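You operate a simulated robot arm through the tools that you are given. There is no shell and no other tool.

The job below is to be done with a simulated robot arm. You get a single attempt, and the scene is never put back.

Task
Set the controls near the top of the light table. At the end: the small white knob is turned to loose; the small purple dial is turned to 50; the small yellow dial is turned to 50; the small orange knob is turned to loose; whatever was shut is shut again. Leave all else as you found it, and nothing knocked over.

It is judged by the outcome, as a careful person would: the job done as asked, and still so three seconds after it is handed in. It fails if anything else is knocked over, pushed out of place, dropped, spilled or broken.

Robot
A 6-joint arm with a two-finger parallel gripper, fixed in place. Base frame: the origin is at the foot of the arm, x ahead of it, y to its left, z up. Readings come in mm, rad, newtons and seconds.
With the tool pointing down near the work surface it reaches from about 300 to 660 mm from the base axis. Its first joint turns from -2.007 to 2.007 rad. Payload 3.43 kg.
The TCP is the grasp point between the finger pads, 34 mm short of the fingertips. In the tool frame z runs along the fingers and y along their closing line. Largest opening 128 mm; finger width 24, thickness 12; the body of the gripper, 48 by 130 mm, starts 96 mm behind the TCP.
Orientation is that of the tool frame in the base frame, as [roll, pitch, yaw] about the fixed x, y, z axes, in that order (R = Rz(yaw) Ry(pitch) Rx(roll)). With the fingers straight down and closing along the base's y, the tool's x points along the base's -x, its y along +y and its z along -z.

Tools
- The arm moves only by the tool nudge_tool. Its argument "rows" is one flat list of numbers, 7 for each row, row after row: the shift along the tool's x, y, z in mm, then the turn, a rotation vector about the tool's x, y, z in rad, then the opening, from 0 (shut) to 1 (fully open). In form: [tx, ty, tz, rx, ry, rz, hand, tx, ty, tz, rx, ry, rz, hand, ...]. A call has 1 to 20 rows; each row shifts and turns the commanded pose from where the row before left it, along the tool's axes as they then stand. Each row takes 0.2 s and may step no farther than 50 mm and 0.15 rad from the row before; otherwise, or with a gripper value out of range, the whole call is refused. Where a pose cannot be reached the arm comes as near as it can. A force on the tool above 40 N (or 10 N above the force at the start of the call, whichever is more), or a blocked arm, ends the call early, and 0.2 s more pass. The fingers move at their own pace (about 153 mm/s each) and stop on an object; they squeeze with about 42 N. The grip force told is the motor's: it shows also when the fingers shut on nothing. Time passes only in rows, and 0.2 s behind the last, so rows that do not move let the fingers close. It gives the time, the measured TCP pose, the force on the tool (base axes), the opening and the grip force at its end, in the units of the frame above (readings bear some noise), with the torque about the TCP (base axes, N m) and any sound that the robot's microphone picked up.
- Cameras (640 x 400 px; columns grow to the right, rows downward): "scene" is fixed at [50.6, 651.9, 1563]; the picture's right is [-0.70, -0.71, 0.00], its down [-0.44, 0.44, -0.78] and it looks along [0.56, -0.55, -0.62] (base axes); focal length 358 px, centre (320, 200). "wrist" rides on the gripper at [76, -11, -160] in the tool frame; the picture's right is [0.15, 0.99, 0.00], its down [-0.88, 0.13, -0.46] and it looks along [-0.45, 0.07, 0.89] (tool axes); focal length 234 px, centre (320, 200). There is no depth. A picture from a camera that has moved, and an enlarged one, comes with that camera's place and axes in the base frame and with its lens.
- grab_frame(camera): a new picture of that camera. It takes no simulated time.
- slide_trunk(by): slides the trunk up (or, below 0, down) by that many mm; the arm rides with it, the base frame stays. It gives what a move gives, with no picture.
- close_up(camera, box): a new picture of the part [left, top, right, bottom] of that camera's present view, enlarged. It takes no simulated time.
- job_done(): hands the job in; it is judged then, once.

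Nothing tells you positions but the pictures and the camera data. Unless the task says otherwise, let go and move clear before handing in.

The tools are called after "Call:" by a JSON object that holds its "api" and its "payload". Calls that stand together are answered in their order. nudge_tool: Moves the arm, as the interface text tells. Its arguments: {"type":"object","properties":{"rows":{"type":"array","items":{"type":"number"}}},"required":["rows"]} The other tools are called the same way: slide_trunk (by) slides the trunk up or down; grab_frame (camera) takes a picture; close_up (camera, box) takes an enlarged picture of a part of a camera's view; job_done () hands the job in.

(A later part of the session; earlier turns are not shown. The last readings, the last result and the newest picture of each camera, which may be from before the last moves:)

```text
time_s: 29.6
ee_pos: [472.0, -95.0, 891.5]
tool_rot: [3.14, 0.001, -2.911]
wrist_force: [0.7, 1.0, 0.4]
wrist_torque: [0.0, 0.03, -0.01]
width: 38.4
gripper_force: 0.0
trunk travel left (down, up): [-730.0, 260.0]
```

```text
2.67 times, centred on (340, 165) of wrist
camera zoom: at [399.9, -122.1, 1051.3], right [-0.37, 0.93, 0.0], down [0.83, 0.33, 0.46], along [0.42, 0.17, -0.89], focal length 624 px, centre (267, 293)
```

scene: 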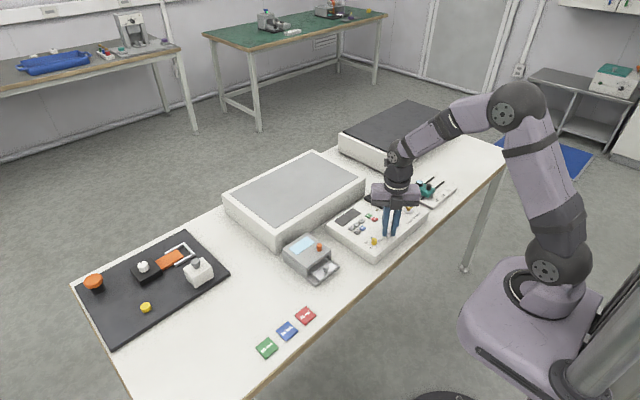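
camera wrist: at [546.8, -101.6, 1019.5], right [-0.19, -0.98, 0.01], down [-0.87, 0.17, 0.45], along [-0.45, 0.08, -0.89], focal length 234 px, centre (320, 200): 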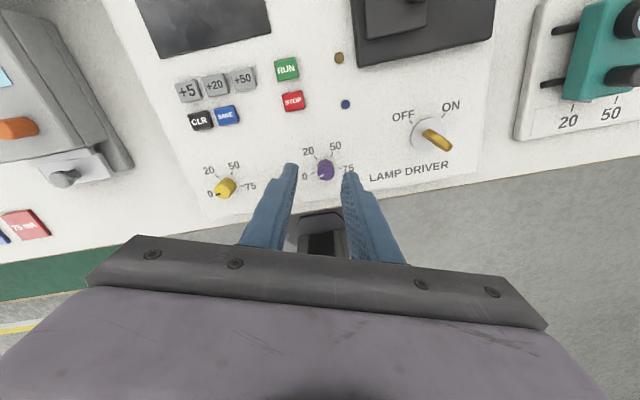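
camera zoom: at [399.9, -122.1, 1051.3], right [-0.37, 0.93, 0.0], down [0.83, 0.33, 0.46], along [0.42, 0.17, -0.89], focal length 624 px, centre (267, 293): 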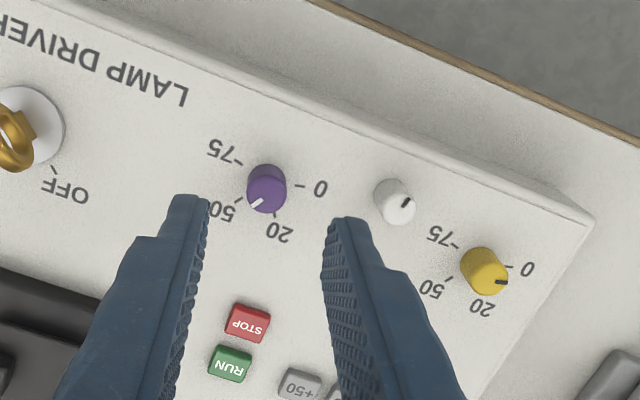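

Purple reads 50, within a degree or two of the tick. Next I'll rotate the wrist back counter-clockwise and move over the yellow dial.

Call:
{"api": "nudge_tool", "payload": {"rows": [0, 0, 0, 0, 0, -0.14, 0.3, 0, 0, 0, 0, 0, -0.14, 0.3, 0, 0, 0, 0, 0, -0.14, 0.3, 0, 0, 0, 0, 0, -0.14, 0.3, 0, 0, 0, 0, 0, -0.14, 0.3, 0, 0, 0, 0, 0, -0.14, 0.3, 0, 0, 0, 0, 0, -0.14, 0.3, 0, 0, 0, 0, 0, -0.14, 0.3, 0, 0, 0, 0, 0, -0.14, 0.3, 0, 0, 0, 0, 0, -0.14, 0.3, 0, 0, 0, 0, 0, -0.14, 0.3, 0, 0, 0, 0, 0, -0.14, 0.3, 0, 0, 0, 0, 0, -0.14, 0.3, 0, 0, 0, 0, 0, -0.14, 0.3, 0, 0, 0, 0, 0, -0.14, 0.3, 0, 0, 0, 0, 0, -0.14, 0.3, 0, 0, 0, 0, 0, -0.14, 0.3, 0, 0, 0, 0, 0, 0, 0.3]}}

Call:
{"api": "nudge_tool", "payload": {"rows": [-17.3, -28.9, 0, 0, 0, 0, 0.3, -17.3, -28.9, 0, 0, 0, 0, 0.3, -17.3, -28.9, 0, 0, 0, 0, 0.3, 0, 0, 20, 0, 0, 0, 0.3, 0, 0, 15, 0, 0, 0, 0.3, 0, 0, 0, 0, 0, 0, 0.3]}}

Call:
{"api": "close_up", "payload": {"camera": "wrist", "box": [240, 130, 400, 230]}}

```text
time_s: 33.4
ee_pos: [470.6, -94.1, 893.5]
tool_rot: [-3.14, -0.001, -0.529]
wrist_force: [0.0, -0.1, 0.5]
wrist_torque: [-0.03, 0.03, 0.02]
width: 38.0
gripper_force: 0.0
trunk travel left (down, up): [-730.0, 260.0]
```

```text
time_s: 34.8
ee_pos: [470.6, 6.5, 855.7]
tool_rot: [-3.14, -0.001, -0.532]
wrist_force: [1.2, 0.4, 0.6]
wrist_torque: [0.02, -0.03, -0.01]
width: 38.3
gripper_force: 0.1
trunk travel left (down, up): [-730.0, 260.0]
```

```text
4.00 times, centred on (320, 180) of wrist
camera zoom: at [541.3, -20.5, 1016.5], right [-0.38, -0.93, 0.0], down [-0.83, 0.33, 0.45], along [-0.42, 0.17, -0.89], focal length 937 px, centre (320, 280)
```

zoom: 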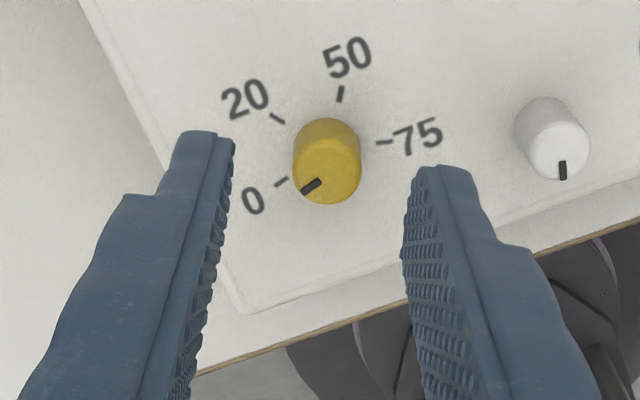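

Yellow dial is at 0. Small centring correction, then I'll descend and close.

Call:
{"api": "nudge_tool", "payload": {"rows": [1.4, 0.9, 0, 0, 0, 0, 0.3, 0, 0, 12, 0, 0, 0, 0.3, 0, 0, 0, 0, 0, 0, 0.2, 0, 0, 0, 0, 0, 0, 0, 0, 0, 0, 0, 0, 0, 0, 0, 0, 0, 0, 0, 0, 0]}}

Call:
{"api": "close_up", "payload": {"camera": "wrist", "box": [240, 130, 400, 230]}}

```text
time_s: 36.2
ee_pos: [472.9, 5.0, 844.9]
tool_rot: [-3.14, -0.001, -0.532]
wrist_force: [0.6, 2.9, -1.0]
wrist_torque: [0.0, -0.37, 0.01]
width: 15.5
gripper_force: 45.3
trunk travel left (down, up): [-730.0, 260.0]
```

```text
4.00 times, centred on (320, 180) of wrist
camera zoom: at [541.9, -22.4, 1005.2], right [-0.38, -0.93, 0.0], down [-0.83, 0.33, 0.45], along [-0.42, 0.17, -0.89], focal length 937 px, centre (320, 280)
```

zoom: 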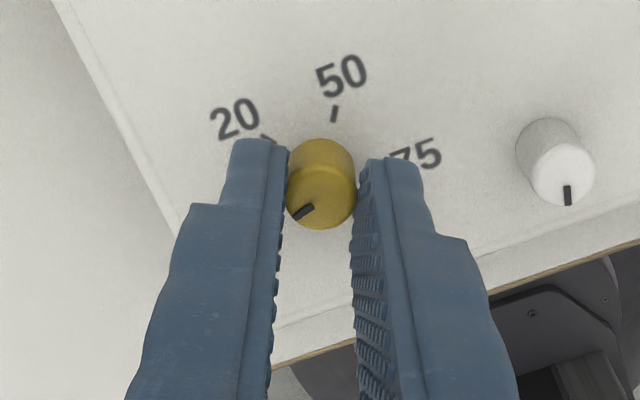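

Gripped well. Turning clockwise in two batches toward 50.

Call:
{"api": "nudge_tool", "payload": {"rows": [0, 0, 0, 0, 0, 0.08, 0, 0, 0, 0, 0, 0, 0.1, 0, 0, 0, 0, 0, 0, 0.1, 0, 0, 0, 0, 0, 0, 0.1, 0, 0, 0, 0, 0, 0, 0.1, 0, 0, 0, 0, 0, 0, 0.1, 0, 0, 0, 0, 0, 0, 0.1, 0, 0, 0, 0, 0, 0, 0.1, 0, 0, 0, 0, 0, 0, 0.1, 0, 0, 0, 0, 0, 0, 0, 0]}}

Call:
{"api": "close_up", "payload": {"camera": "wrist", "box": [240, 130, 400, 230]}}

```text
time_s: 38.4
ee_pos: [472.7, 4.3, 844.8]
tool_rot: [-3.14, 0.0, -1.413]
wrist_force: [1.6, 3.2, 8.0]
wrist_torque: [-1.04, -0.26, -0.01]
width: 15.8
gripper_force: 44.8
trunk travel left (down, up): [-730.0, 260.0]
```

```text
4.00 times, centred on (320, 180) of wrist
camera zoom: at [494.0, -66.5, 1005.1], right [-0.95, -0.3, 0.0], down [-0.27, 0.85, 0.46], along [-0.13, 0.43, -0.89], focal length 937 px, centre (320, 280)
```

zoom: 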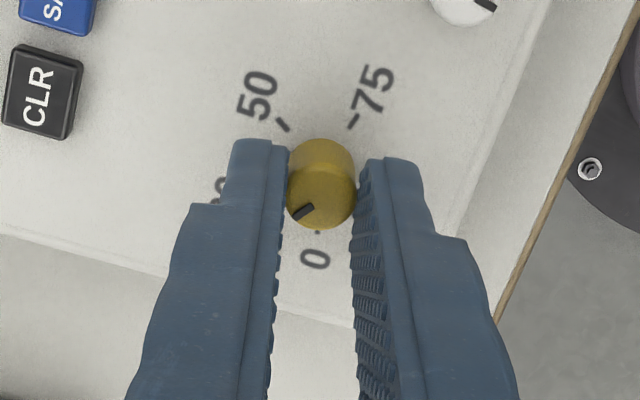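

Call:
{"api": "nudge_tool", "payload": {"rows": [0, 0, 0, 0, 0, 0.1, 0, 0, 0, 0, 0, 0, 0.1, 0, 0, 0, 0, 0, 0, 0.1, 0, 0, 0, 0, 0, 0, 0.1, 0, 0, 0, 0, 0, 0, 0.1, 0, 0, 0, 0, 0, 0, 0.1, 0, 0, 0, 0, 0, 0, 0.1, 0, 0, 0, 0, 0, 0, 0.1, 0, 0, 0, 0, 0, 0, 0.1, 0, 0, 0, 0, 0, 0, 0.1, 0, 0, 0, 0, 0, 0, 0.1, 0, 0, 0, 0, 0, 0, 0.1, 0, 0, 0, 0, 0, 0, 0.1, 0, 0, 0, 0, 0, 0, 0.1, 0, 0, 0, 0, 0, 0, 0, 0]}}

Call:
{"api": "close_up", "payload": {"camera": "wrist", "box": [240, 130, 400, 230]}}

```text
time_s: 41.6
ee_pos: [472.9, 5.7, 844.5]
tool_rot: [-3.141, 0.003, -2.813]
wrist_force: [7.0, 3.8, 4.9]
wrist_torque: [-0.23, 0.7, -0.06]
width: 15.9
gripper_force: 44.6
trunk travel left (down, up): [-730.0, 260.0]
```

```text
4.00 times, centred on (320, 180) of wrist
camera zoom: at [403.4, -28.7, 1005.0], right [-0.46, 0.89, 0.0], down [0.79, 0.41, 0.46], along [0.41, 0.21, -0.89], focal length 937 px, centre (320, 280)
```

zoom: 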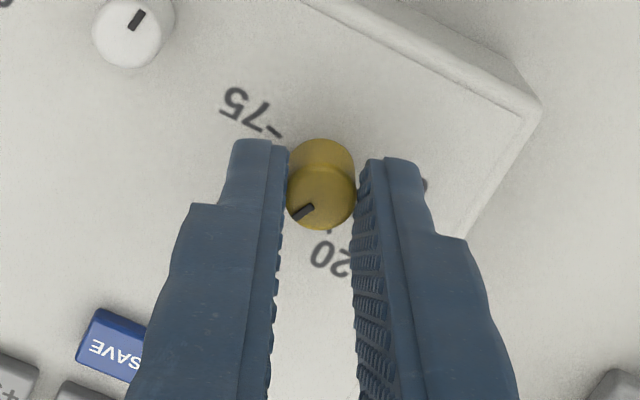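

Pointer estimate is right at 50. Releasing and rising to verify.

Call:
{"api": "nudge_tool", "payload": {"rows": [0, 0, 0, 0, 0, 0, 0.3, 0, 0, 0, 0, 0, 0, 0.3, 0, 0, -20, 0, 0, 0, 0.3, 0, 0, -30, 0, 0, 0, 0.3, 0, 0, 0, 0, 0, 0, 0.3]}}

Call:
{"api": "close_up", "payload": {"camera": "wrist", "box": [260, 110, 380, 185]}}

Call:
{"api": "grab_frame", "payload": {"camera": "wrist"}}

Call:
{"api": "close_up", "payload": {"camera": "scene", "box": [340, 180, 440, 260]}}

```text
time_s: 42.8
ee_pos: [470.4, 5.1, 894.2]
tool_rot: [-3.14, 0.001, -2.811]
wrist_force: [0.0, -0.2, 0.1]
wrist_torque: [0.0, -0.02, -0.01]
width: 38.5
gripper_force: 0.1
trunk travel left (down, up): [-730.0, 260.0]
```

```text
5.33 times, centred on (320, 148) of wrist
camera zoom: at [402.5, -29.0, 1054.5], right [-0.46, 0.89, 0.0], down [0.79, 0.41, 0.46], along [0.41, 0.21, -0.89], focal length 1249 px, centre (320, 480)
```

zoom: 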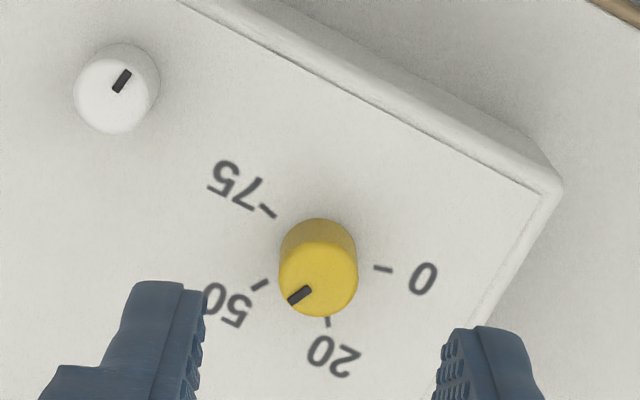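

```text
taken
camera wrist: at [402.5, -29.0, 1054.5], right [-0.46, 0.89, 0.0], down [0.79, 0.41, 0.46], along [0.41, 0.21, -0.89], focal length 234 px, centre (320, 200)
```

wrist: 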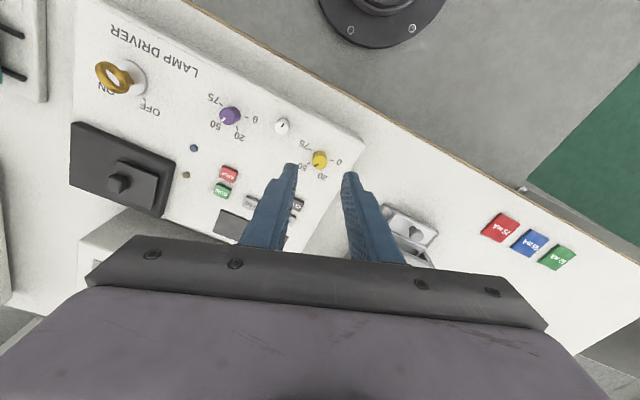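

```text
5.00 times, centred on (390, 220) of scene
camera zoom: at [50.6, 651.9, 1563.0], right [-0.7, -0.71, 0.0], down [-0.44, 0.44, -0.78], along [0.56, -0.55, -0.62], focal length 1792 px, centre (-30, 100)
```

zoom: 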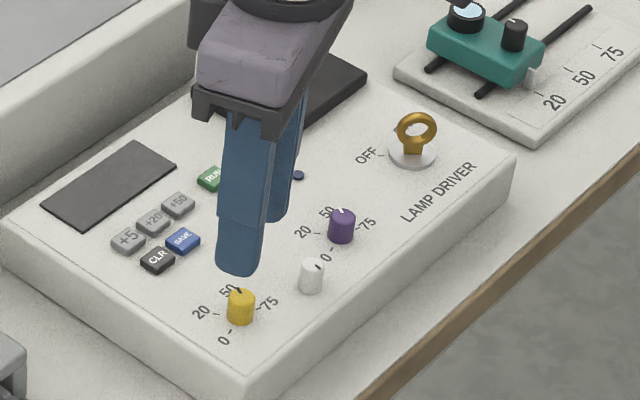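

Yellow is aligned with 50 too. Next I'll regrip the white knob and feel whether it has a definite loose end-stop further counter-clockwise.

Call:
{"api": "nudge_tool", "payload": {"rows": [14.9, -20.95, 0, 0, 0, 0, 0.3, 14.9, -20.95, 0, 0, 0, 0, 0.3, 0, 0, 20, 0, 0, 0, 0.3, 0, 0, 15, 0, 0, 0, 0.3, 0, 0, 0, 0, 0, 0, 0.3]}}

Call:
{"api": "close_up", "payload": {"camera": "wrist", "box": [240, 130, 400, 230]}}

```text
time_s: 44.0
ee_pos: [456.5, -45.1, 860.7]
tool_rot: [3.14, 0.001, -2.811]
wrist_force: [-0.7, 0.5, -0.1]
wrist_torque: [0.02, 0.01, -0.01]
width: 38.3
gripper_force: 0.0
trunk travel left (down, up): [-730.0, 260.0]
```

```text
4.00 times, centred on (320, 180) of wrist
camera zoom: at [387.4, -78.7, 1019.2], right [-0.46, 0.89, 0.0], down [0.79, 0.41, 0.46], along [0.41, 0.21, -0.89], focal length 937 px, centre (320, 280)
```

zoom: 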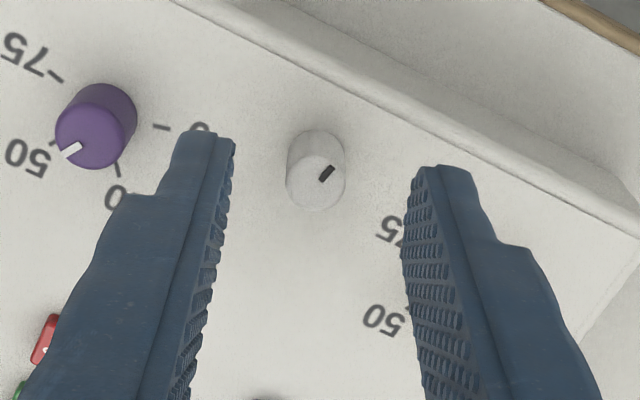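

Call:
{"api": "nudge_tool", "payload": {"rows": [-0.6, -1.0, 0, 0, 0, 0, 0.3, 0, 0, 9, 0, 0, 0, 0.3, 0, 0, 8, 0, 0, 0, 0.3, 0, 0, 0, 0, 0, 0, 0.2, 0, 0, 0, 0, 0, 0, 0, 0, 0, 0, 0, 0, 0, 0, 0, 0, 0, 0, 0, 0, 0]}}

Call:
{"api": "close_up", "payload": {"camera": "wrist", "box": [240, 130, 400, 230]}}

```text
time_s: 45.6
ee_pos: [456.4, -45.0, 843.4]
tool_rot: [-3.141, 0.001, -2.812]
wrist_force: [0.0, -0.1, -0.6]
wrist_torque: [0.01, -0.05, 0.01]
width: 13.9
gripper_force: 45.3
trunk travel left (down, up): [-730.0, 260.0]
```

```text
4.00 times, centred on (320, 180) of wrist
camera zoom: at [389.1, -79.0, 1002.5], right [-0.46, 0.89, 0.0], down [0.79, 0.41, 0.46], along [0.41, 0.21, -0.89], focal length 937 px, centre (320, 280)
```

zoom: 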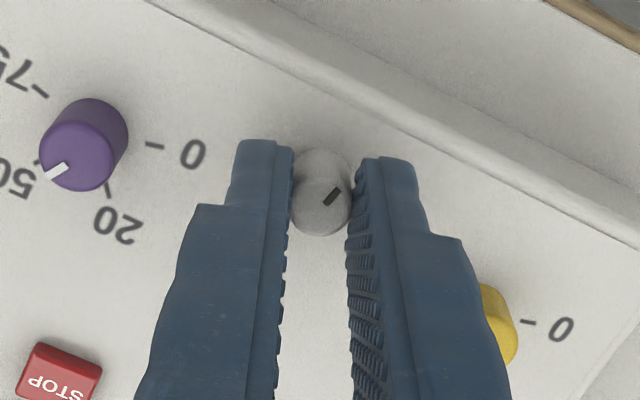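

Call:
{"api": "nudge_tool", "payload": {"rows": [0, 0, 0, 0, 0, -0.06, 0, 0, 0, 0, 0, 0, -0.06, 0, 0, 0, 0, 0, 0, -0.06, 0, 0, 0, 0, 0, 0, -0.06, 0, 0, 0, 0, 0, 0, -0.06, 0, 0, 0, 0, 0, 0, 0, 0]}}

Call:
{"api": "close_up", "payload": {"camera": "wrist", "box": [240, 130, 400, 230]}}

```text
time_s: 47.0
ee_pos: [457.9, -44.9, 843.2]
tool_rot: [-3.141, 0.0, -2.509]
wrist_force: [-0.9, -0.1, -2.5]
wrist_torque: [-0.26, 0.02, -0.18]
width: 13.8
gripper_force: 45.4
trunk travel left (down, up): [-730.0, 260.0]
```

```text
4.00 times, centred on (320, 180) of wrist
camera zoom: at [402.8, -97.6, 1002.6], right [-0.7, 0.71, 0.0], down [0.63, 0.62, 0.46], along [0.32, 0.32, -0.89], focal length 937 px, centre (320, 280)
```

zoom: 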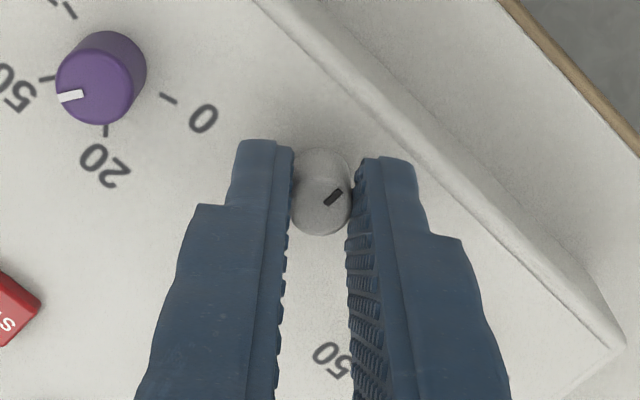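

A resisting torque appeared (-0.18 N·m), which suggests a stop near half a turn. I'll nudge a little more to confirm.

Call:
{"api": "nudge_tool", "payload": {"rows": [0, 0, 0, 0, 0, -0.06, 0, 0, 0, 0, 0, 0, 0, 0]}}

Call:
{"api": "close_up", "payload": {"camera": "wrist", "box": [240, 130, 400, 230]}}

```text
time_s: 47.6
ee_pos: [457.6, -45.5, 843.0]
tool_rot: [-3.141, 0.002, -2.451]
wrist_force: [0.0, 1.4, -2.8]
wrist_torque: [0.25, 0.16, -0.11]
width: 13.2
gripper_force: 45.3
trunk travel left (down, up): [-730.0, 260.0]
```

```text
4.00 times, centred on (320, 180) of wrist
camera zoom: at [406.1, -100.8, 1002.6], right [-0.74, 0.67, 0.0], down [0.6, 0.66, 0.46], along [0.31, 0.34, -0.89], focal length 937 px, centre (320, 280)
```

zoom: 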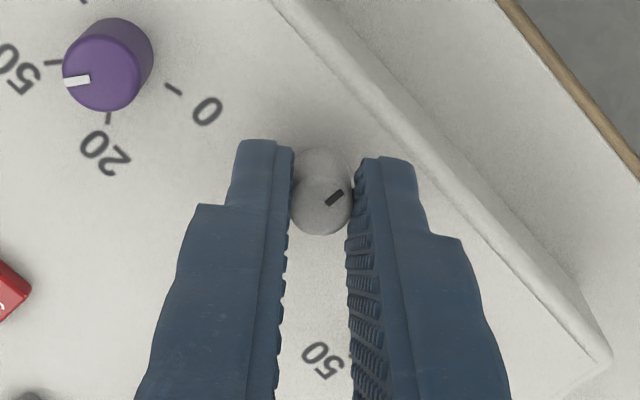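

The pointer slips in the grip now, so the knob is at its end stop, about 180° counter-clockwise. That's loose. I'll release and head up to survey the orange knob.

Call:
{"api": "nudge_tool", "payload": {"rows": [0, 0, 0, 0, 0, 0, 0.3, 0, 0, 0, 0, 0, 0, 0.3, 0, 0, -20, 0, 0, 0, 0.3, 0, 0, -40, 0, 0, 0, 0.3, 0, 0, -40, 0, 0, 0, 0.3, 0, 0, 0, 0, 0, 0, 0.3]}}

Call:
{"api": "grab_frame", "payload": {"camera": "wrist"}}

Call:
{"api": "close_up", "payload": {"camera": "wrist", "box": [240, 90, 400, 190]}}

```text
time_s: 49.0
ee_pos: [457.5, -47.0, 942.0]
tool_rot: [-3.142, 0.001, -2.453]
wrist_force: [0.2, -0.1, 0.0]
wrist_torque: [0.04, -0.02, 0.0]
width: 38.2
gripper_force: 0.1
trunk travel left (down, up): [-730.0, 260.0]
```

```text
taken
camera wrist: at [405.1, -101.8, 1101.5], right [-0.74, 0.67, 0.0], down [0.6, 0.66, 0.46], along [0.31, 0.34, -0.89], focal length 234 px, centre (320, 200)
```

wrist: 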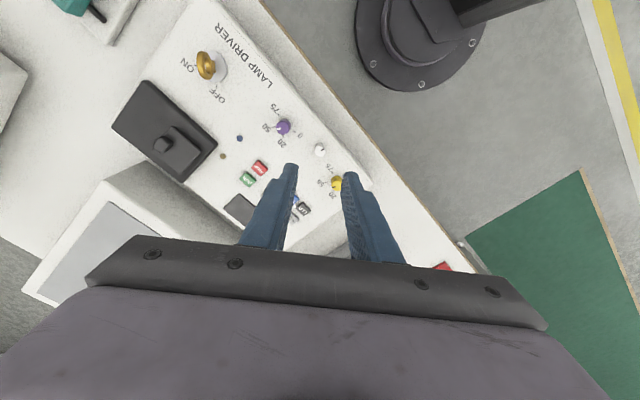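

```text
4.00 times, centred on (320, 140) of wrist
camera zoom: at [405.1, -101.8, 1101.5], right [-0.74, 0.67, 0.0], down [0.6, 0.66, 0.46], along [0.31, 0.34, -0.89], focal length 937 px, centre (320, 440)
```

zoom: 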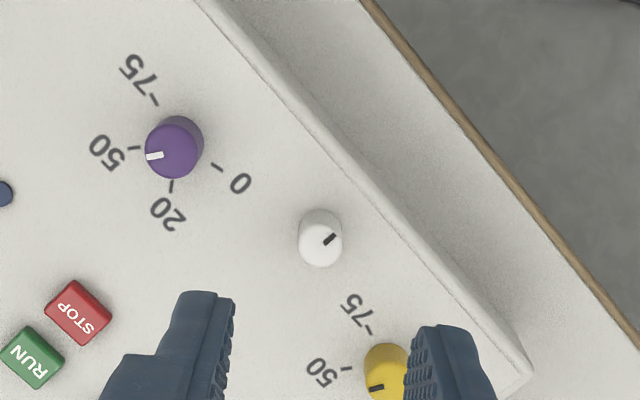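

White now points straight at the panel edge, a full half-turn. The orange knob is at about (564, 152, 820); I'll hover over it at a safe height with the wrist pre-rotated so a half-turn counter-clockwise fits.

Call:
{"api": "nudge_tool", "payload": {"rows": [-34.8, 14.3, 0, 0, 0, 0, 0.3, -34.8, 14.3, 0, 0, 0, 0, 0.3, -34.8, 14.3, 0, 0, 0, 0, 0.3, -34.8, 14.3, 0, 0, 0, 0, 0.3, -34.8, 14.3, 0, 0, 0, 0, 0.3, -34.8, 14.3, 0, 0, 0, 0, 0.3, 0, 0, 0, 0, 0, 0.124, 0.3, 0, 0, 0, 0, 0, 0.124, 0.3, 0, 0, 0, 0, 0, 0.124, 0.3, 0, 0, 0, 0, 0, 0.124, 0.3, 0, 0, 0, 0, 0, 0.124, 0.3, 0, 0, 0, 0, 0, 0.124, 0.3, 0, 0, 0, 0, 0, 0.124, 0.3, 0, 0, 0, 0, 0, 0.124, 0.3, 0, 0, 0, 0, 0, 0.124, 0.3, 0, 0, 0, 0, 0, 0.124, 0.3, 0, 0, 0, 0, 0, 0.124, 0.3, 0, 0, 0, 0, 0, 0.124, 0.3, 0, 0, 0, 0, 0, 0, 0.3]}}

Call:
{"api": "grab_frame", "payload": {"camera": "wrist"}}

Call:
{"api": "close_up", "payload": {"camera": "wrist", "box": [240, 90, 400, 190]}}

Call:
{"api": "grab_frame", "payload": {"camera": "scene"}}

```text
time_s: 53.0
ee_pos: [564.4, 154.6, 942.6]
tool_rot: [3.14, 0.0, 2.341]
wrist_force: [0.1, 0.2, -1.2]
wrist_torque: [-0.03, -0.02, 0.05]
width: 38.2
gripper_force: 0.0
trunk travel left (down, up): [-730.0, 260.0]
```

```text
taken
camera wrist: at [503.1, 201.3, 1103.0], right [0.61, 0.8, 0.0], down [0.71, -0.54, 0.46], along [0.36, -0.28, -0.89], focal length 234 px, centre (320, 200)
```

wrist: 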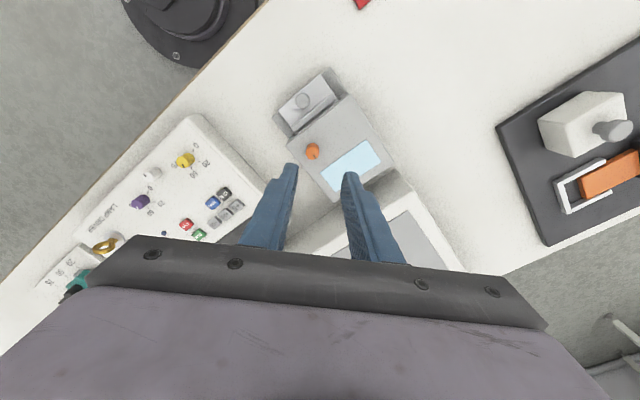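

```text
4.00 times, centred on (320, 140) of wrist
camera zoom: at [503.1, 201.3, 1103.0], right [0.61, 0.8, 0.0], down [0.71, -0.54, 0.46], along [0.36, -0.28, -0.89], focal length 937 px, centre (320, 440)
```

zoom: 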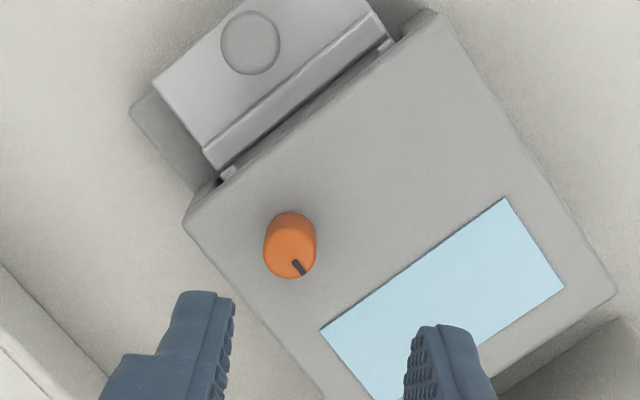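

```text
taken
```

scene: 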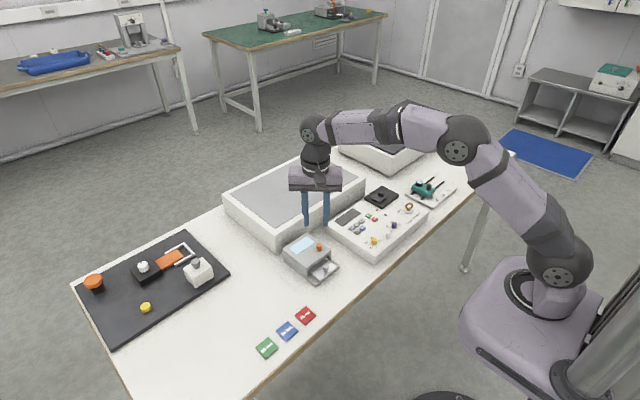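

The orange knob is clear to reach. I'll centre over it and descend partway for a precise measure.

Call:
{"api": "nudge_tool", "payload": {"rows": [-0.5, -8.1, 0, 0, 0, 0, 0.3, 0, 0, 24, 0, 0, 0, 0.3, 0, 0, 23, 0, 0, 0, 0.3, 0, 0, 0, 0, 0, 0, 0.3]}}

Call:
{"api": "close_up", "payload": {"camera": "wrist", "box": [240, 130, 400, 230]}}

Call:
{"api": "close_up", "payload": {"camera": "scene", "box": [280, 200, 360, 290]}}

```text
time_s: 54.0
ee_pos: [557.4, 148.3, 895.3]
tool_rot: [3.139, 0.0, 2.344]
wrist_force: [-0.2, -0.2, -0.7]
wrist_torque: [-0.03, 0.01, 0.0]
width: 38.3
gripper_force: 0.0
trunk travel left (down, up): [-730.0, 260.0]
```

```text
4.00 times, centred on (320, 180) of wrist
camera zoom: at [496.4, 195.6, 1054.6], right [0.61, 0.8, 0.0], down [0.71, -0.54, 0.46], along [0.36, -0.28, -0.89], focal length 937 px, centre (320, 280)
```

zoom: 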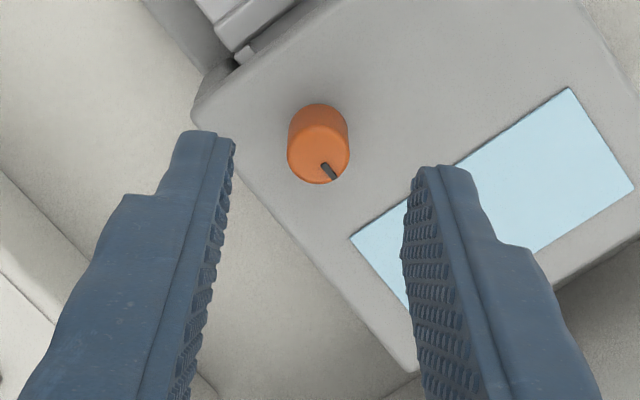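

```text
4.44 times, centred on (320, 245) of scene
camera zoom: at [50.6, 651.9, 1563.0], right [-0.7, -0.71, 0.0], down [-0.44, 0.44, -0.78], along [0.56, -0.55, -0.62], focal length 1592 px, centre (320, 0)
```

zoom: 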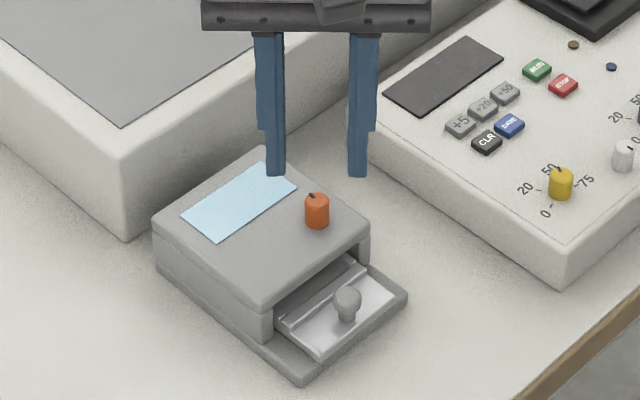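

The alignment looks right. The box top is about z 818 and the knob top about 836, so I'll descend in two steps and check in between.

Call:
{"api": "nudge_tool", "payload": {"rows": [0, 0, 10, 0, 0, 0, 0.3, 0, 0, 9, 0, 0, 0, 0.3, 0, 0, 0, 0, 0, 0, 0.3]}}

Call:
{"api": "close_up", "payload": {"camera": "wrist", "box": [240, 130, 400, 230]}}

Call:
{"api": "close_up", "payload": {"camera": "scene", "box": [295, 225, 345, 265]}}

```text
time_s: 54.8
ee_pos: [557.6, 148.9, 876.9]
tool_rot: [-3.142, 0.0, 2.344]
wrist_force: [1.0, 0.1, 0.4]
wrist_torque: [-0.01, 0.04, -0.03]
width: 38.2
gripper_force: 0.1
trunk travel left (down, up): [-730.0, 260.0]
```

```text
4.00 times, centred on (320, 180) of wrist
camera zoom: at [496.3, 195.5, 1036.0], right [0.61, 0.8, 0.0], down [0.71, -0.54, 0.46], along [0.36, -0.28, -0.89], focal length 937 px, centre (320, 280)
```

zoom: 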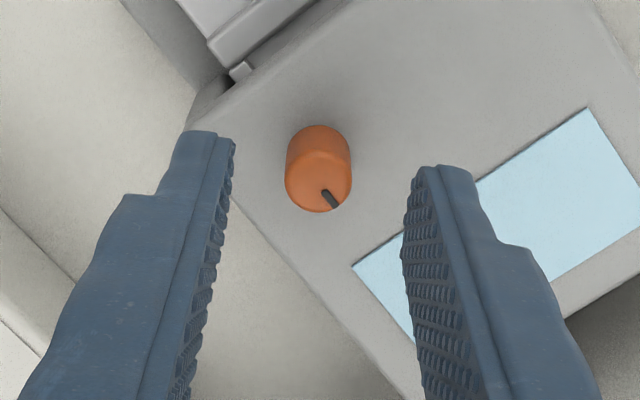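

```text
10.00 times, centred on (320, 245) of scene
camera zoom: at [50.6, 651.9, 1563.0], right [-0.7, -0.71, 0.0], down [-0.44, 0.44, -0.78], along [0.56, -0.55, -0.62], focal length 3583 px, centre (320, -250)
```

zoom: 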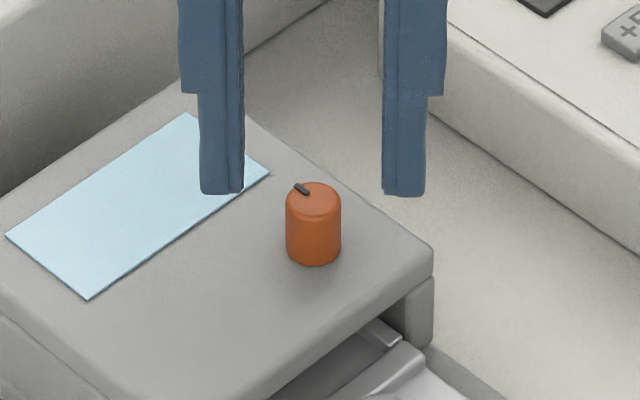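

Laterally the knob is centred between the fingers. I'll go a bit lower, where any fore-aft offset can be judged directly.

Call:
{"api": "nudge_tool", "payload": {"rows": [-2, 0, 7, 0, 0, 0, 0.3, 0, 0, 7, 0, 0, 0, 0.3, 0, 0, 0, 0, 0, 0, 0.3]}}

Call:
{"api": "close_up", "payload": {"camera": "wrist", "box": [240, 130, 400, 230]}}

Call:
{"api": "close_up", "payload": {"camera": "scene", "box": [295, 225, 345, 265]}}

```text
time_s: 55.6
ee_pos: [559.4, 146.2, 862.0]
tool_rot: [3.14, 0.0, 2.342]
wrist_force: [0.0, 0.5, 0.6]
wrist_torque: [0.02, -0.02, 0.03]
width: 38.4
gripper_force: 0.0
trunk travel left (down, up): [-730.0, 260.0]
```

```text
4.00 times, centred on (320, 180) of wrist
camera zoom: at [497.7, 193.5, 1021.8], right [0.61, 0.8, 0.0], down [0.71, -0.54, 0.46], along [0.36, -0.28, -0.89], focal length 937 px, centre (320, 280)
```

zoom: 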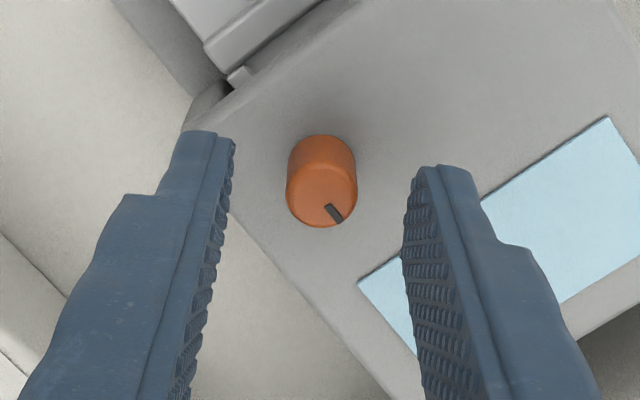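

```text
10.00 times, centred on (320, 245) of scene
camera zoom: at [50.6, 651.9, 1563.0], right [-0.7, -0.71, 0.0], down [-0.44, 0.44, -0.78], along [0.56, -0.55, -0.62], focal length 3583 px, centre (320, -250)
```

zoom: 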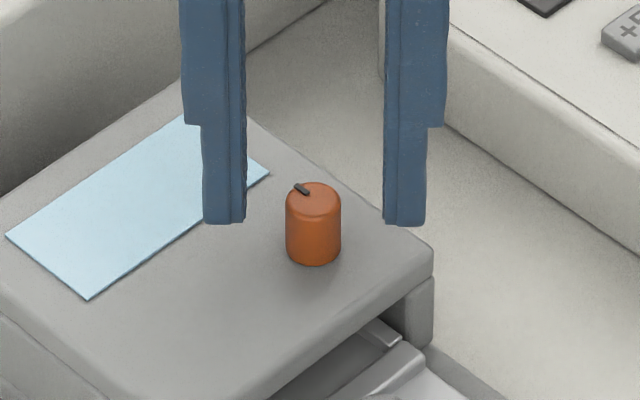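

The tips are about level with the knob top. I'll shift slightly further from the camera and go down another 10 mm.

Call:
{"api": "nudge_tool", "payload": {"rows": [-2, 0, 5, 0, 0, 0, 0.3, 0, 0, 5, 0, 0, 0, 0.3, 0, 0, 0, 0, 0, 0, 0.3]}}

Call:
{"api": "close_up", "payload": {"camera": "wrist", "box": [240, 130, 400, 230]}}

Call:
{"api": "close_up", "payload": {"camera": "scene", "box": [295, 225, 345, 265]}}

```text
time_s: 56.4
ee_pos: [561.8, 144.4, 850.3]
tool_rot: [3.139, 0.001, 2.343]
wrist_force: [-0.5, -0.2, 0.0]
wrist_torque: [0.0, 0.02, 0.01]
width: 38.3
gripper_force: 0.0
trunk travel left (down, up): [-730.0, 260.0]
```

```text
4.00 times, centred on (320, 180) of wrist
camera zoom: at [499.0, 191.7, 1011.8], right [0.61, 0.8, 0.0], down [0.71, -0.54, 0.46], along [0.36, -0.28, -0.89], focal length 937 px, centre (320, 280)
```

zoom: 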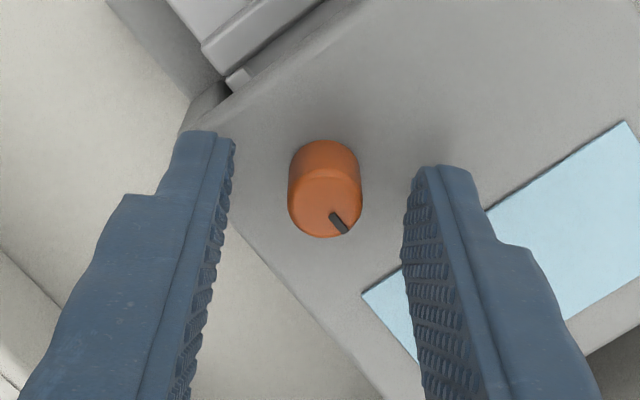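

```text
10.00 times, centred on (320, 245) of scene
camera zoom: at [50.6, 651.9, 1563.0], right [-0.7, -0.71, 0.0], down [-0.44, 0.44, -0.78], along [0.56, -0.55, -0.62], focal length 3583 px, centre (320, -250)
```

zoom: 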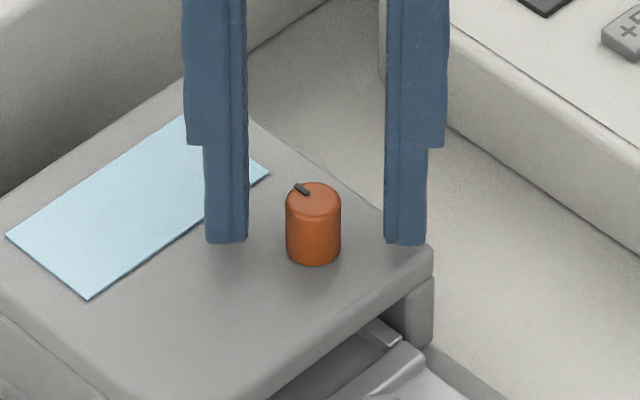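

Tips are around mid-height on the knob. Another small step down and away.

Call:
{"api": "nudge_tool", "payload": {"rows": [-1.5, 0, 4, 0, 0, 0, 0.3, 0, 0, 0, 0, 0, 0, 0.3]}}

Call:
{"api": "close_up", "payload": {"camera": "wrist", "box": [240, 130, 400, 230]}}

Call:
{"api": "close_up", "payload": {"camera": "scene", "box": [295, 225, 345, 265]}}

```text
time_s: 57.0
ee_pos: [563.0, 143.6, 849.3]
tool_rot: [3.139, -0.001, 2.343]
wrist_force: [0.8, -0.1, 0.7]
wrist_torque: [-0.02, -0.03, 0.0]
width: 38.2
gripper_force: 0.1
trunk travel left (down, up): [-730.0, 260.0]
```

```text
4.00 times, centred on (320, 180) of wrist
camera zoom: at [500.4, 191.2, 1008.6], right [0.61, 0.8, 0.0], down [0.71, -0.54, 0.46], along [0.36, -0.28, -0.89], focal length 937 px, centre (320, 280)
```

zoom: 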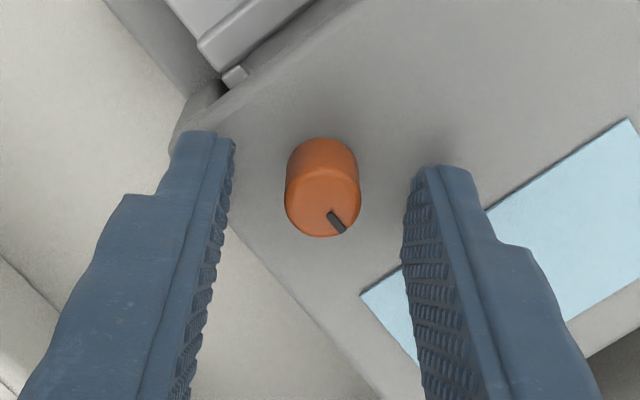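

```text
10.00 times, centred on (320, 245) of scene
camera zoom: at [50.6, 651.9, 1563.0], right [-0.7, -0.71, 0.0], down [-0.44, 0.44, -0.78], along [0.56, -0.55, -0.62], focal length 3583 px, centre (320, -250)
```

zoom: 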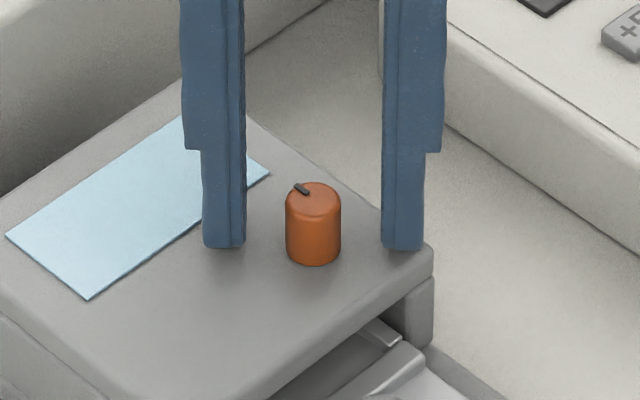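

The view matches the earlier good grips. I'll close gently here and check forces.

Call:
{"api": "nudge_tool", "payload": {"rows": [0, 0, 0, 0, 0, 0, 0.2, 0, 0, 0, 0, 0, 0, 0, 0, 0, 0, 0, 0, 0, 0, 0, 0, 0, 0, 0, 0, 0]}}

Call:
{"api": "close_up", "payload": {"camera": "wrist", "box": [240, 130, 400, 230]}}

Call:
{"api": "close_up", "payload": {"camera": "scene", "box": [295, 225, 345, 265]}}

```text
time_s: 58.0
ee_pos: [562.6, 144.4, 849.4]
tool_rot: [3.14, 0.001, 2.343]
wrist_force: [0.8, 0.6, 0.7]
wrist_torque: [-0.06, 0.06, 0.0]
width: 15.9
gripper_force: 45.3
trunk travel left (down, up): [-730.0, 260.0]
```

```text
4.00 times, centred on (320, 180) of wrist
camera zoom: at [500.5, 191.3, 1008.6], right [0.61, 0.8, 0.0], down [0.71, -0.54, 0.46], along [0.36, -0.28, -0.89], focal length 937 px, centre (320, 280)
```

zoom: 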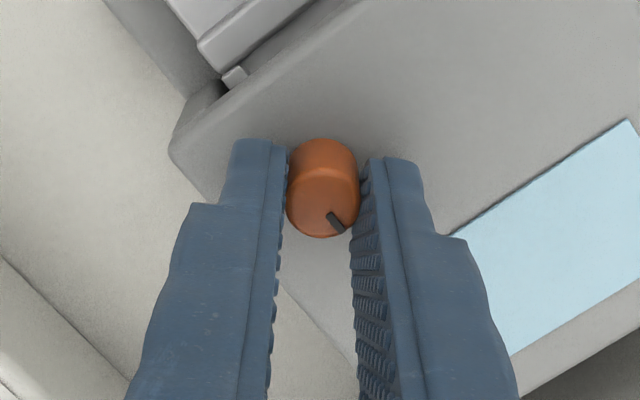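

```text
10.00 times, centred on (320, 245) of scene
camera zoom: at [50.6, 651.9, 1563.0], right [-0.7, -0.71, 0.0], down [-0.44, 0.44, -0.78], along [0.56, -0.55, -0.62], focal length 3583 px, centre (320, -250)
```

zoom: 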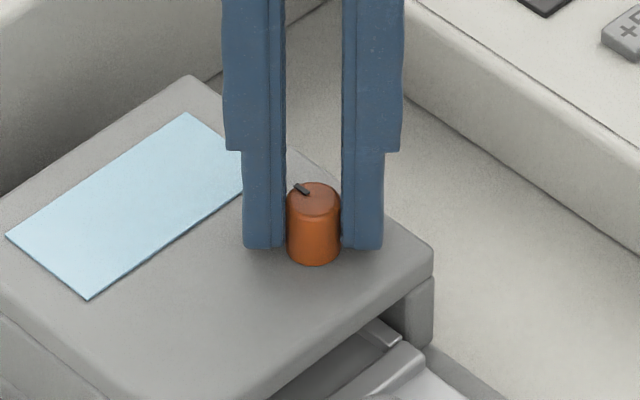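

Centred with almost no side force. I'll turn counter-clockwise in small steps, watching the load so the box isn't pushed.

Call:
{"api": "nudge_tool", "payload": {"rows": [0, 0, 0, 0, 0, -0.06, 0, 0, 0, 0, 0, 0, -0.08, 0, 0, 0, 0, 0, 0, -0.08, 0, 0, 0, 0, 0, 0, -0.08, 0, 0, 0, 0, 0, 0, 0, 0]}}

Call:
{"api": "close_up", "payload": {"camera": "wrist", "box": [240, 130, 400, 230]}}

```text
time_s: 59.2
ee_pos: [562.6, 145.9, 848.6]
tool_rot: [3.14, 0.0, 2.647]
wrist_force: [4.1, 4.0, 2.9]
wrist_torque: [0.43, 0.79, -0.05]
width: 15.6
gripper_force: 45.0
trunk travel left (down, up): [-730.0, 260.0]
```

```text
4.00 times, centred on (320, 180) of wrist
camera zoom: at [490.0, 171.8, 1008.6], right [0.34, 0.94, 0.0], down [0.84, -0.3, 0.46], along [0.43, -0.15, -0.89], focal length 937 px, centre (320, 280)
```

zoom: 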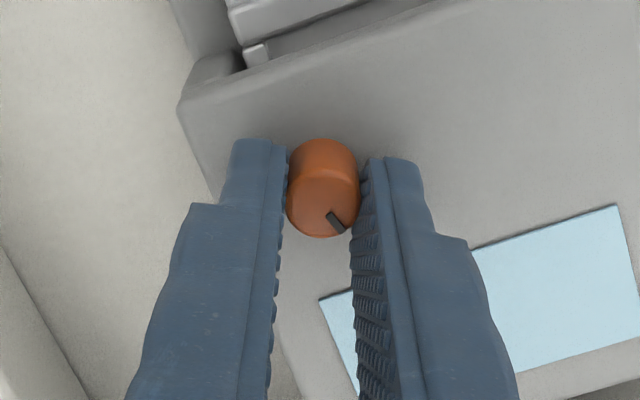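

Call:
{"api": "nudge_tool", "payload": {"rows": [0, 0, 0, 0, 0, 0, 0.2, 0.9, 0.3, 0, 0, 0, 0, 0.2, 0, 0, 0, 0, 0, 0, 0, 0, 0, 0, 0, 0, 0, 0, 0, 0, 0, 0, 0, 0, 0]}}

Call:
{"api": "nudge_tool", "payload": {"rows": [0, 0, 0, 0, 0, -0.08, 0, 0, 0, 0, 0, 0, -0.1, 0, 0, 0, 0, 0, 0, -0.1, 0, 0, 0, 0, 0, 0, -0.1, 0, 0, 0, 0, 0, 0, -0.1, 0, 0, 0, 0, 0, 0, 0, 0]}}

Call:
{"api": "close_up", "payload": {"camera": "wrist", "box": [240, 130, 400, 230]}}

```text
time_s: 60.4
ee_pos: [561.4, 144.3, 847.9]
tool_rot: [3.141, 0.002, 2.644]
wrist_force: [1.2, 2.7, -2.2]
wrist_torque: [-0.18, -0.47, -0.02]
width: 15.8
gripper_force: 44.9
trunk travel left (down, up): [-730.0, 260.0]
```

```text
time_s: 61.8
ee_pos: [561.6, 146.3, 848.3]
tool_rot: [3.141, -0.001, 3.125]
wrist_force: [0.9, 7.6, -11.5]
wrist_torque: [0.27, -1.37, -0.06]
width: 15.7
gripper_force: 45.0
trunk travel left (down, up): [-730.0, 260.0]
```

```text
4.00 times, centred on (320, 180) of wrist
camera zoom: at [486.0, 137.2, 1008.2], right [-0.13, 0.99, 0.0], down [0.88, 0.12, 0.46], along [0.45, 0.06, -0.89], focal length 937 px, centre (320, 280)
```

zoom: 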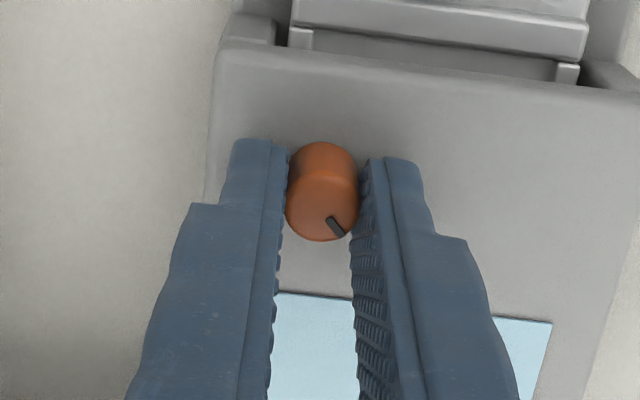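

Call:
{"api": "nudge_tool", "payload": {"rows": [0.2, 0.4, 0.3, 0, 0, 0, 0, 0, 0, 0, 0, 0, -0.1, 0, 0, 0, 0, 0, 0, -0.1, 0, 0, 0, 0, 0, 0, -0.1, 0, 0, 0, 0, 0, 0, -0.1, 0, 0, 0, 0, 0, 0, -0.1, 0, 0, 0, 0, 0, 0, 0, 0]}}

Call:
{"api": "close_up", "payload": {"camera": "wrist", "box": [240, 130, 400, 230]}}

Call:
{"api": "close_up", "payload": {"camera": "scene", "box": [280, 215, 360, 285]}}

```text
time_s: 63.4
ee_pos: [561.9, 147.2, 849.4]
tool_rot: [3.141, 0.0, -2.657]
wrist_force: [0.3, 15.5, -7.4]
wrist_torque: [0.25, 0.12, 0.0]
width: 15.5
gripper_force: 44.8
trunk travel left (down, up): [-730.0, 260.0]
```

```text
4.00 times, centred on (320, 180) of wrist
camera zoom: at [499.9, 103.3, 1008.2], right [-0.59, 0.81, 0.0], down [0.72, 0.53, 0.46], along [0.37, 0.27, -0.89], focal length 937 px, centre (320, 280)
```

zoom: 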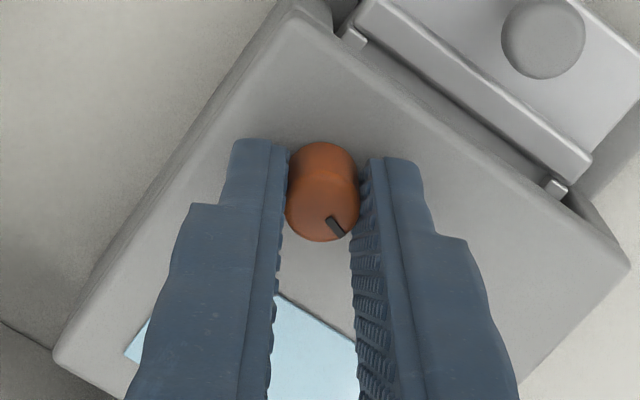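

```text
5.71 times, centred on (320, 250) of scene
camera zoom: at [50.6, 651.9, 1563.0], right [-0.7, -0.71, 0.0], down [-0.44, 0.44, -0.78], along [0.56, -0.55, -0.62], focal length 2048 px, centre (320, -86)
```

zoom: 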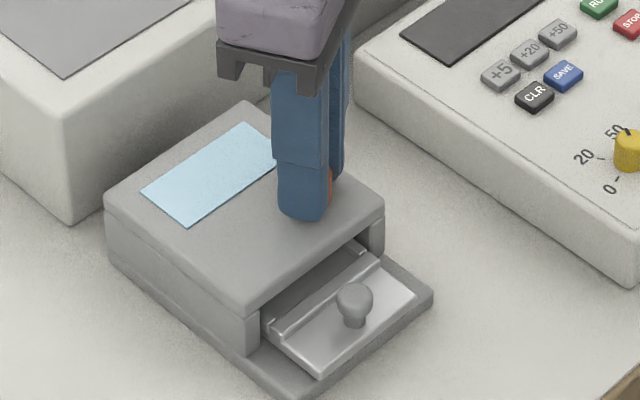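

Side load has built to 15 N, so I'll reopen, shift under 1 mm to re-centre, and regrip before continuing.

Call:
{"api": "nudge_tool", "payload": {"rows": [0, 0, 0, 0, 0, 0, 0.2, -0.35, 0.66, 0, 0, 0, 0, 0.2, 0, 0, 0, 0, 0, 0, 0, 0, 0, 0, 0, 0, 0, 0, 0, 0, 0, 0, 0, 0, 0]}}

Call:
{"api": "nudge_tool", "payload": {"rows": [0, 0, 0, 0, 0, -0.08, 0, 0, 0, 0, 0, 0, -0.1, 0, 0, 0, 0, 0, 0, -0.1, 0, 0, 0, 0, 0, 0, -0.1, 0, 0, 0, 0, 0, 0, -0.1, 0, 0, 0, 0, 0, 0, 0, 0]}}

Call:
{"api": "close_up", "payload": {"camera": "wrist", "box": [240, 130, 400, 230]}}

```text
time_s: 64.6
ee_pos: [560.7, 146.6, 849.1]
tool_rot: [-3.142, 0.0, -2.658]
wrist_force: [-3.9, 7.6, 1.8]
wrist_torque: [-0.04, 0.69, -0.03]
width: 15.5
gripper_force: 45.3
trunk travel left (down, up): [-730.0, 260.0]
```

```text
time_s: 66.0
ee_pos: [560.0, 148.3, 849.0]
tool_rot: [-3.14, 0.002, -2.178]
wrist_force: [-7.7, 15.4, 4.9]
wrist_torque: [-0.09, 0.53, -0.02]
width: 15.5
gripper_force: 45.4
trunk travel left (down, up): [-730.0, 260.0]
```

```text
4.00 times, centred on (320, 180) of wrist
camera zoom: at [526.2, 80.0, 1008.8], right [-0.9, 0.44, 0.0], down [0.39, 0.8, 0.46], along [0.2, 0.41, -0.89], focal length 937 px, centre (320, 280)
```

zoom: 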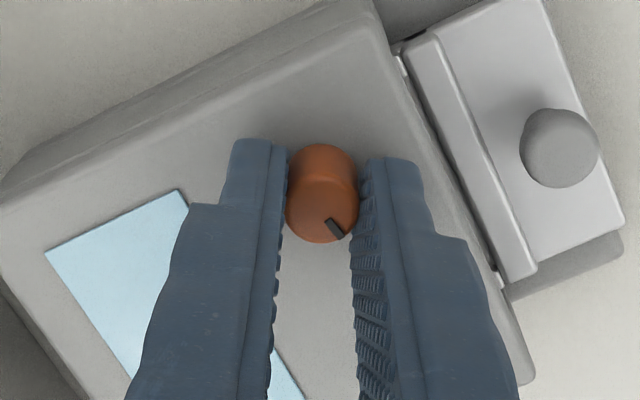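

The true knob axis looks to be about 2 mm from my grip centre. I'll re-centre fully and regrip.

Call:
{"api": "nudge_tool", "payload": {"rows": [0, 0, 0, 0, 0, 0, 0.22, 0, 0, 0, 0, 0, 0, 0.22, -1.0, 1.9, 0, 0, 0, 0, 0.22, 0, 0, 0, 0, 0, 0, 0, 0, 0, 0, 0, 0, 0, 0, 0, 0, 0, 0, 0, 0, 0]}}

Call:
{"api": "close_up", "payload": {"camera": "scene", "box": [280, 215, 360, 285]}}

```text
time_s: 67.4
ee_pos: [560.9, 147.6, 849.2]
tool_rot: [-3.141, -0.001, -2.176]
wrist_force: [-2.9, 0.6, -0.2]
wrist_torque: [-0.27, 0.27, -0.03]
width: 15.7
gripper_force: 44.4
trunk travel left (down, up): [-730.0, 260.0]
```

```text
5.71 times, centred on (320, 250) of scene
camera zoom: at [50.6, 651.9, 1563.0], right [-0.7, -0.71, 0.0], down [-0.44, 0.44, -0.78], along [0.56, -0.55, -0.62], focal length 2048 px, centre (320, -86)
```

zoom: 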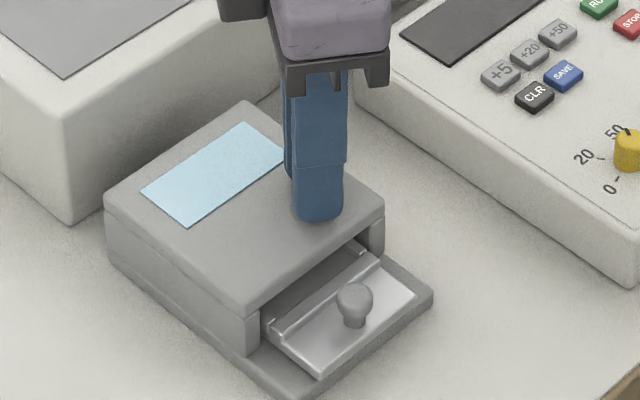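

Centred now. Continuing the turn.

Call:
{"api": "nudge_tool", "payload": {"rows": [0, 0, 0, 0, 0, -0.1, 0, 0, 0, 0, 0, 0, -0.1, 0, 0, 0, 0, 0, 0, -0.1, 0, 0, 0, 0, 0, 0, -0.1, 0, 0, 0, 0, 0, 0, -0.1, 0, 0, 0, 0, 0, 0, -0.1, 0, 0, 0, 0, 0, 0, -0.1, 0, 0, 0, 0, 0, 0, 0, 0]}}

Call:
{"api": "close_up", "payload": {"camera": "wrist", "box": [240, 130, 400, 230]}}

```text
time_s: 69.2
ee_pos: [559.2, 148.3, 848.8]
tool_rot: [-3.142, 0.0, -1.476]
wrist_force: [-6.9, -1.5, -6.8]
wrist_torque: [-0.41, 0.16, -0.01]
width: 15.7
gripper_force: 45.3
trunk travel left (down, up): [-730.0, 260.0]
```

```text
4.00 times, centred on (320, 180) of wrist
camera zoom: at [577.5, 74.3, 1008.4], right [-0.97, -0.24, 0.0], down [-0.21, 0.86, 0.46], along [-0.11, 0.44, -0.89], focal length 937 px, centre (320, 280)
```

zoom: 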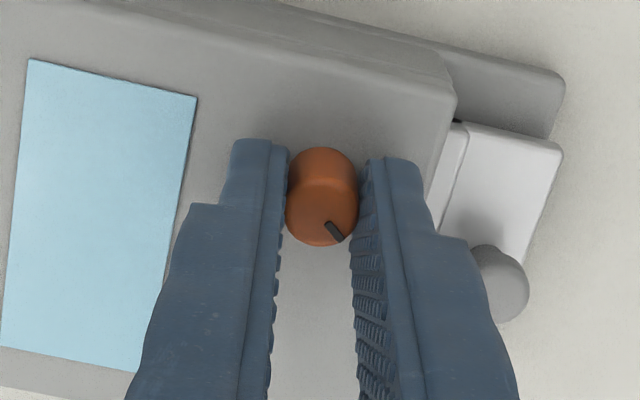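

Call:
{"api": "nudge_tool", "payload": {"rows": [0, 0.6, 0.3, 0, 0, 0, 0, 0, 0, 0, 0, 0, -0.1, 0, 0, 0, 0, 0, 0, -0.1, 0, 0, 0, 0, 0, 0, -0.1, 0, 0, 0, 0, 0, 0, -0.1, 0, 0, 0, 0, 0, 0, -0.1, 0, 0, 0, 0, 0, 0, 0, 0]}}

Call:
{"api": "close_up", "payload": {"camera": "wrist", "box": [240, 130, 400, 230]}}

```text
time_s: 70.8
ee_pos: [559.2, 146.9, 848.4]
tool_rot: [-3.141, 0.001, -0.979]
wrist_force: [-11.6, -3.9, -5.4]
wrist_torque: [-0.32, 0.14, -0.01]
width: 15.8
gripper_force: 45.0
trunk travel left (down, up): [-730.0, 260.0]
```

```text
4.00 times, centred on (320, 180) of wrist
camera zoom: at [610.5, 91.9, 1008.4], right [-0.74, -0.67, 0.0], down [-0.6, 0.66, 0.46], along [-0.31, 0.34, -0.89], focal length 937 px, centre (320, 280)
```

zoom: 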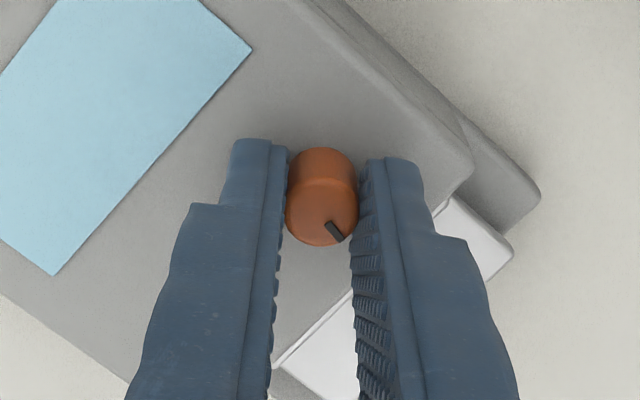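

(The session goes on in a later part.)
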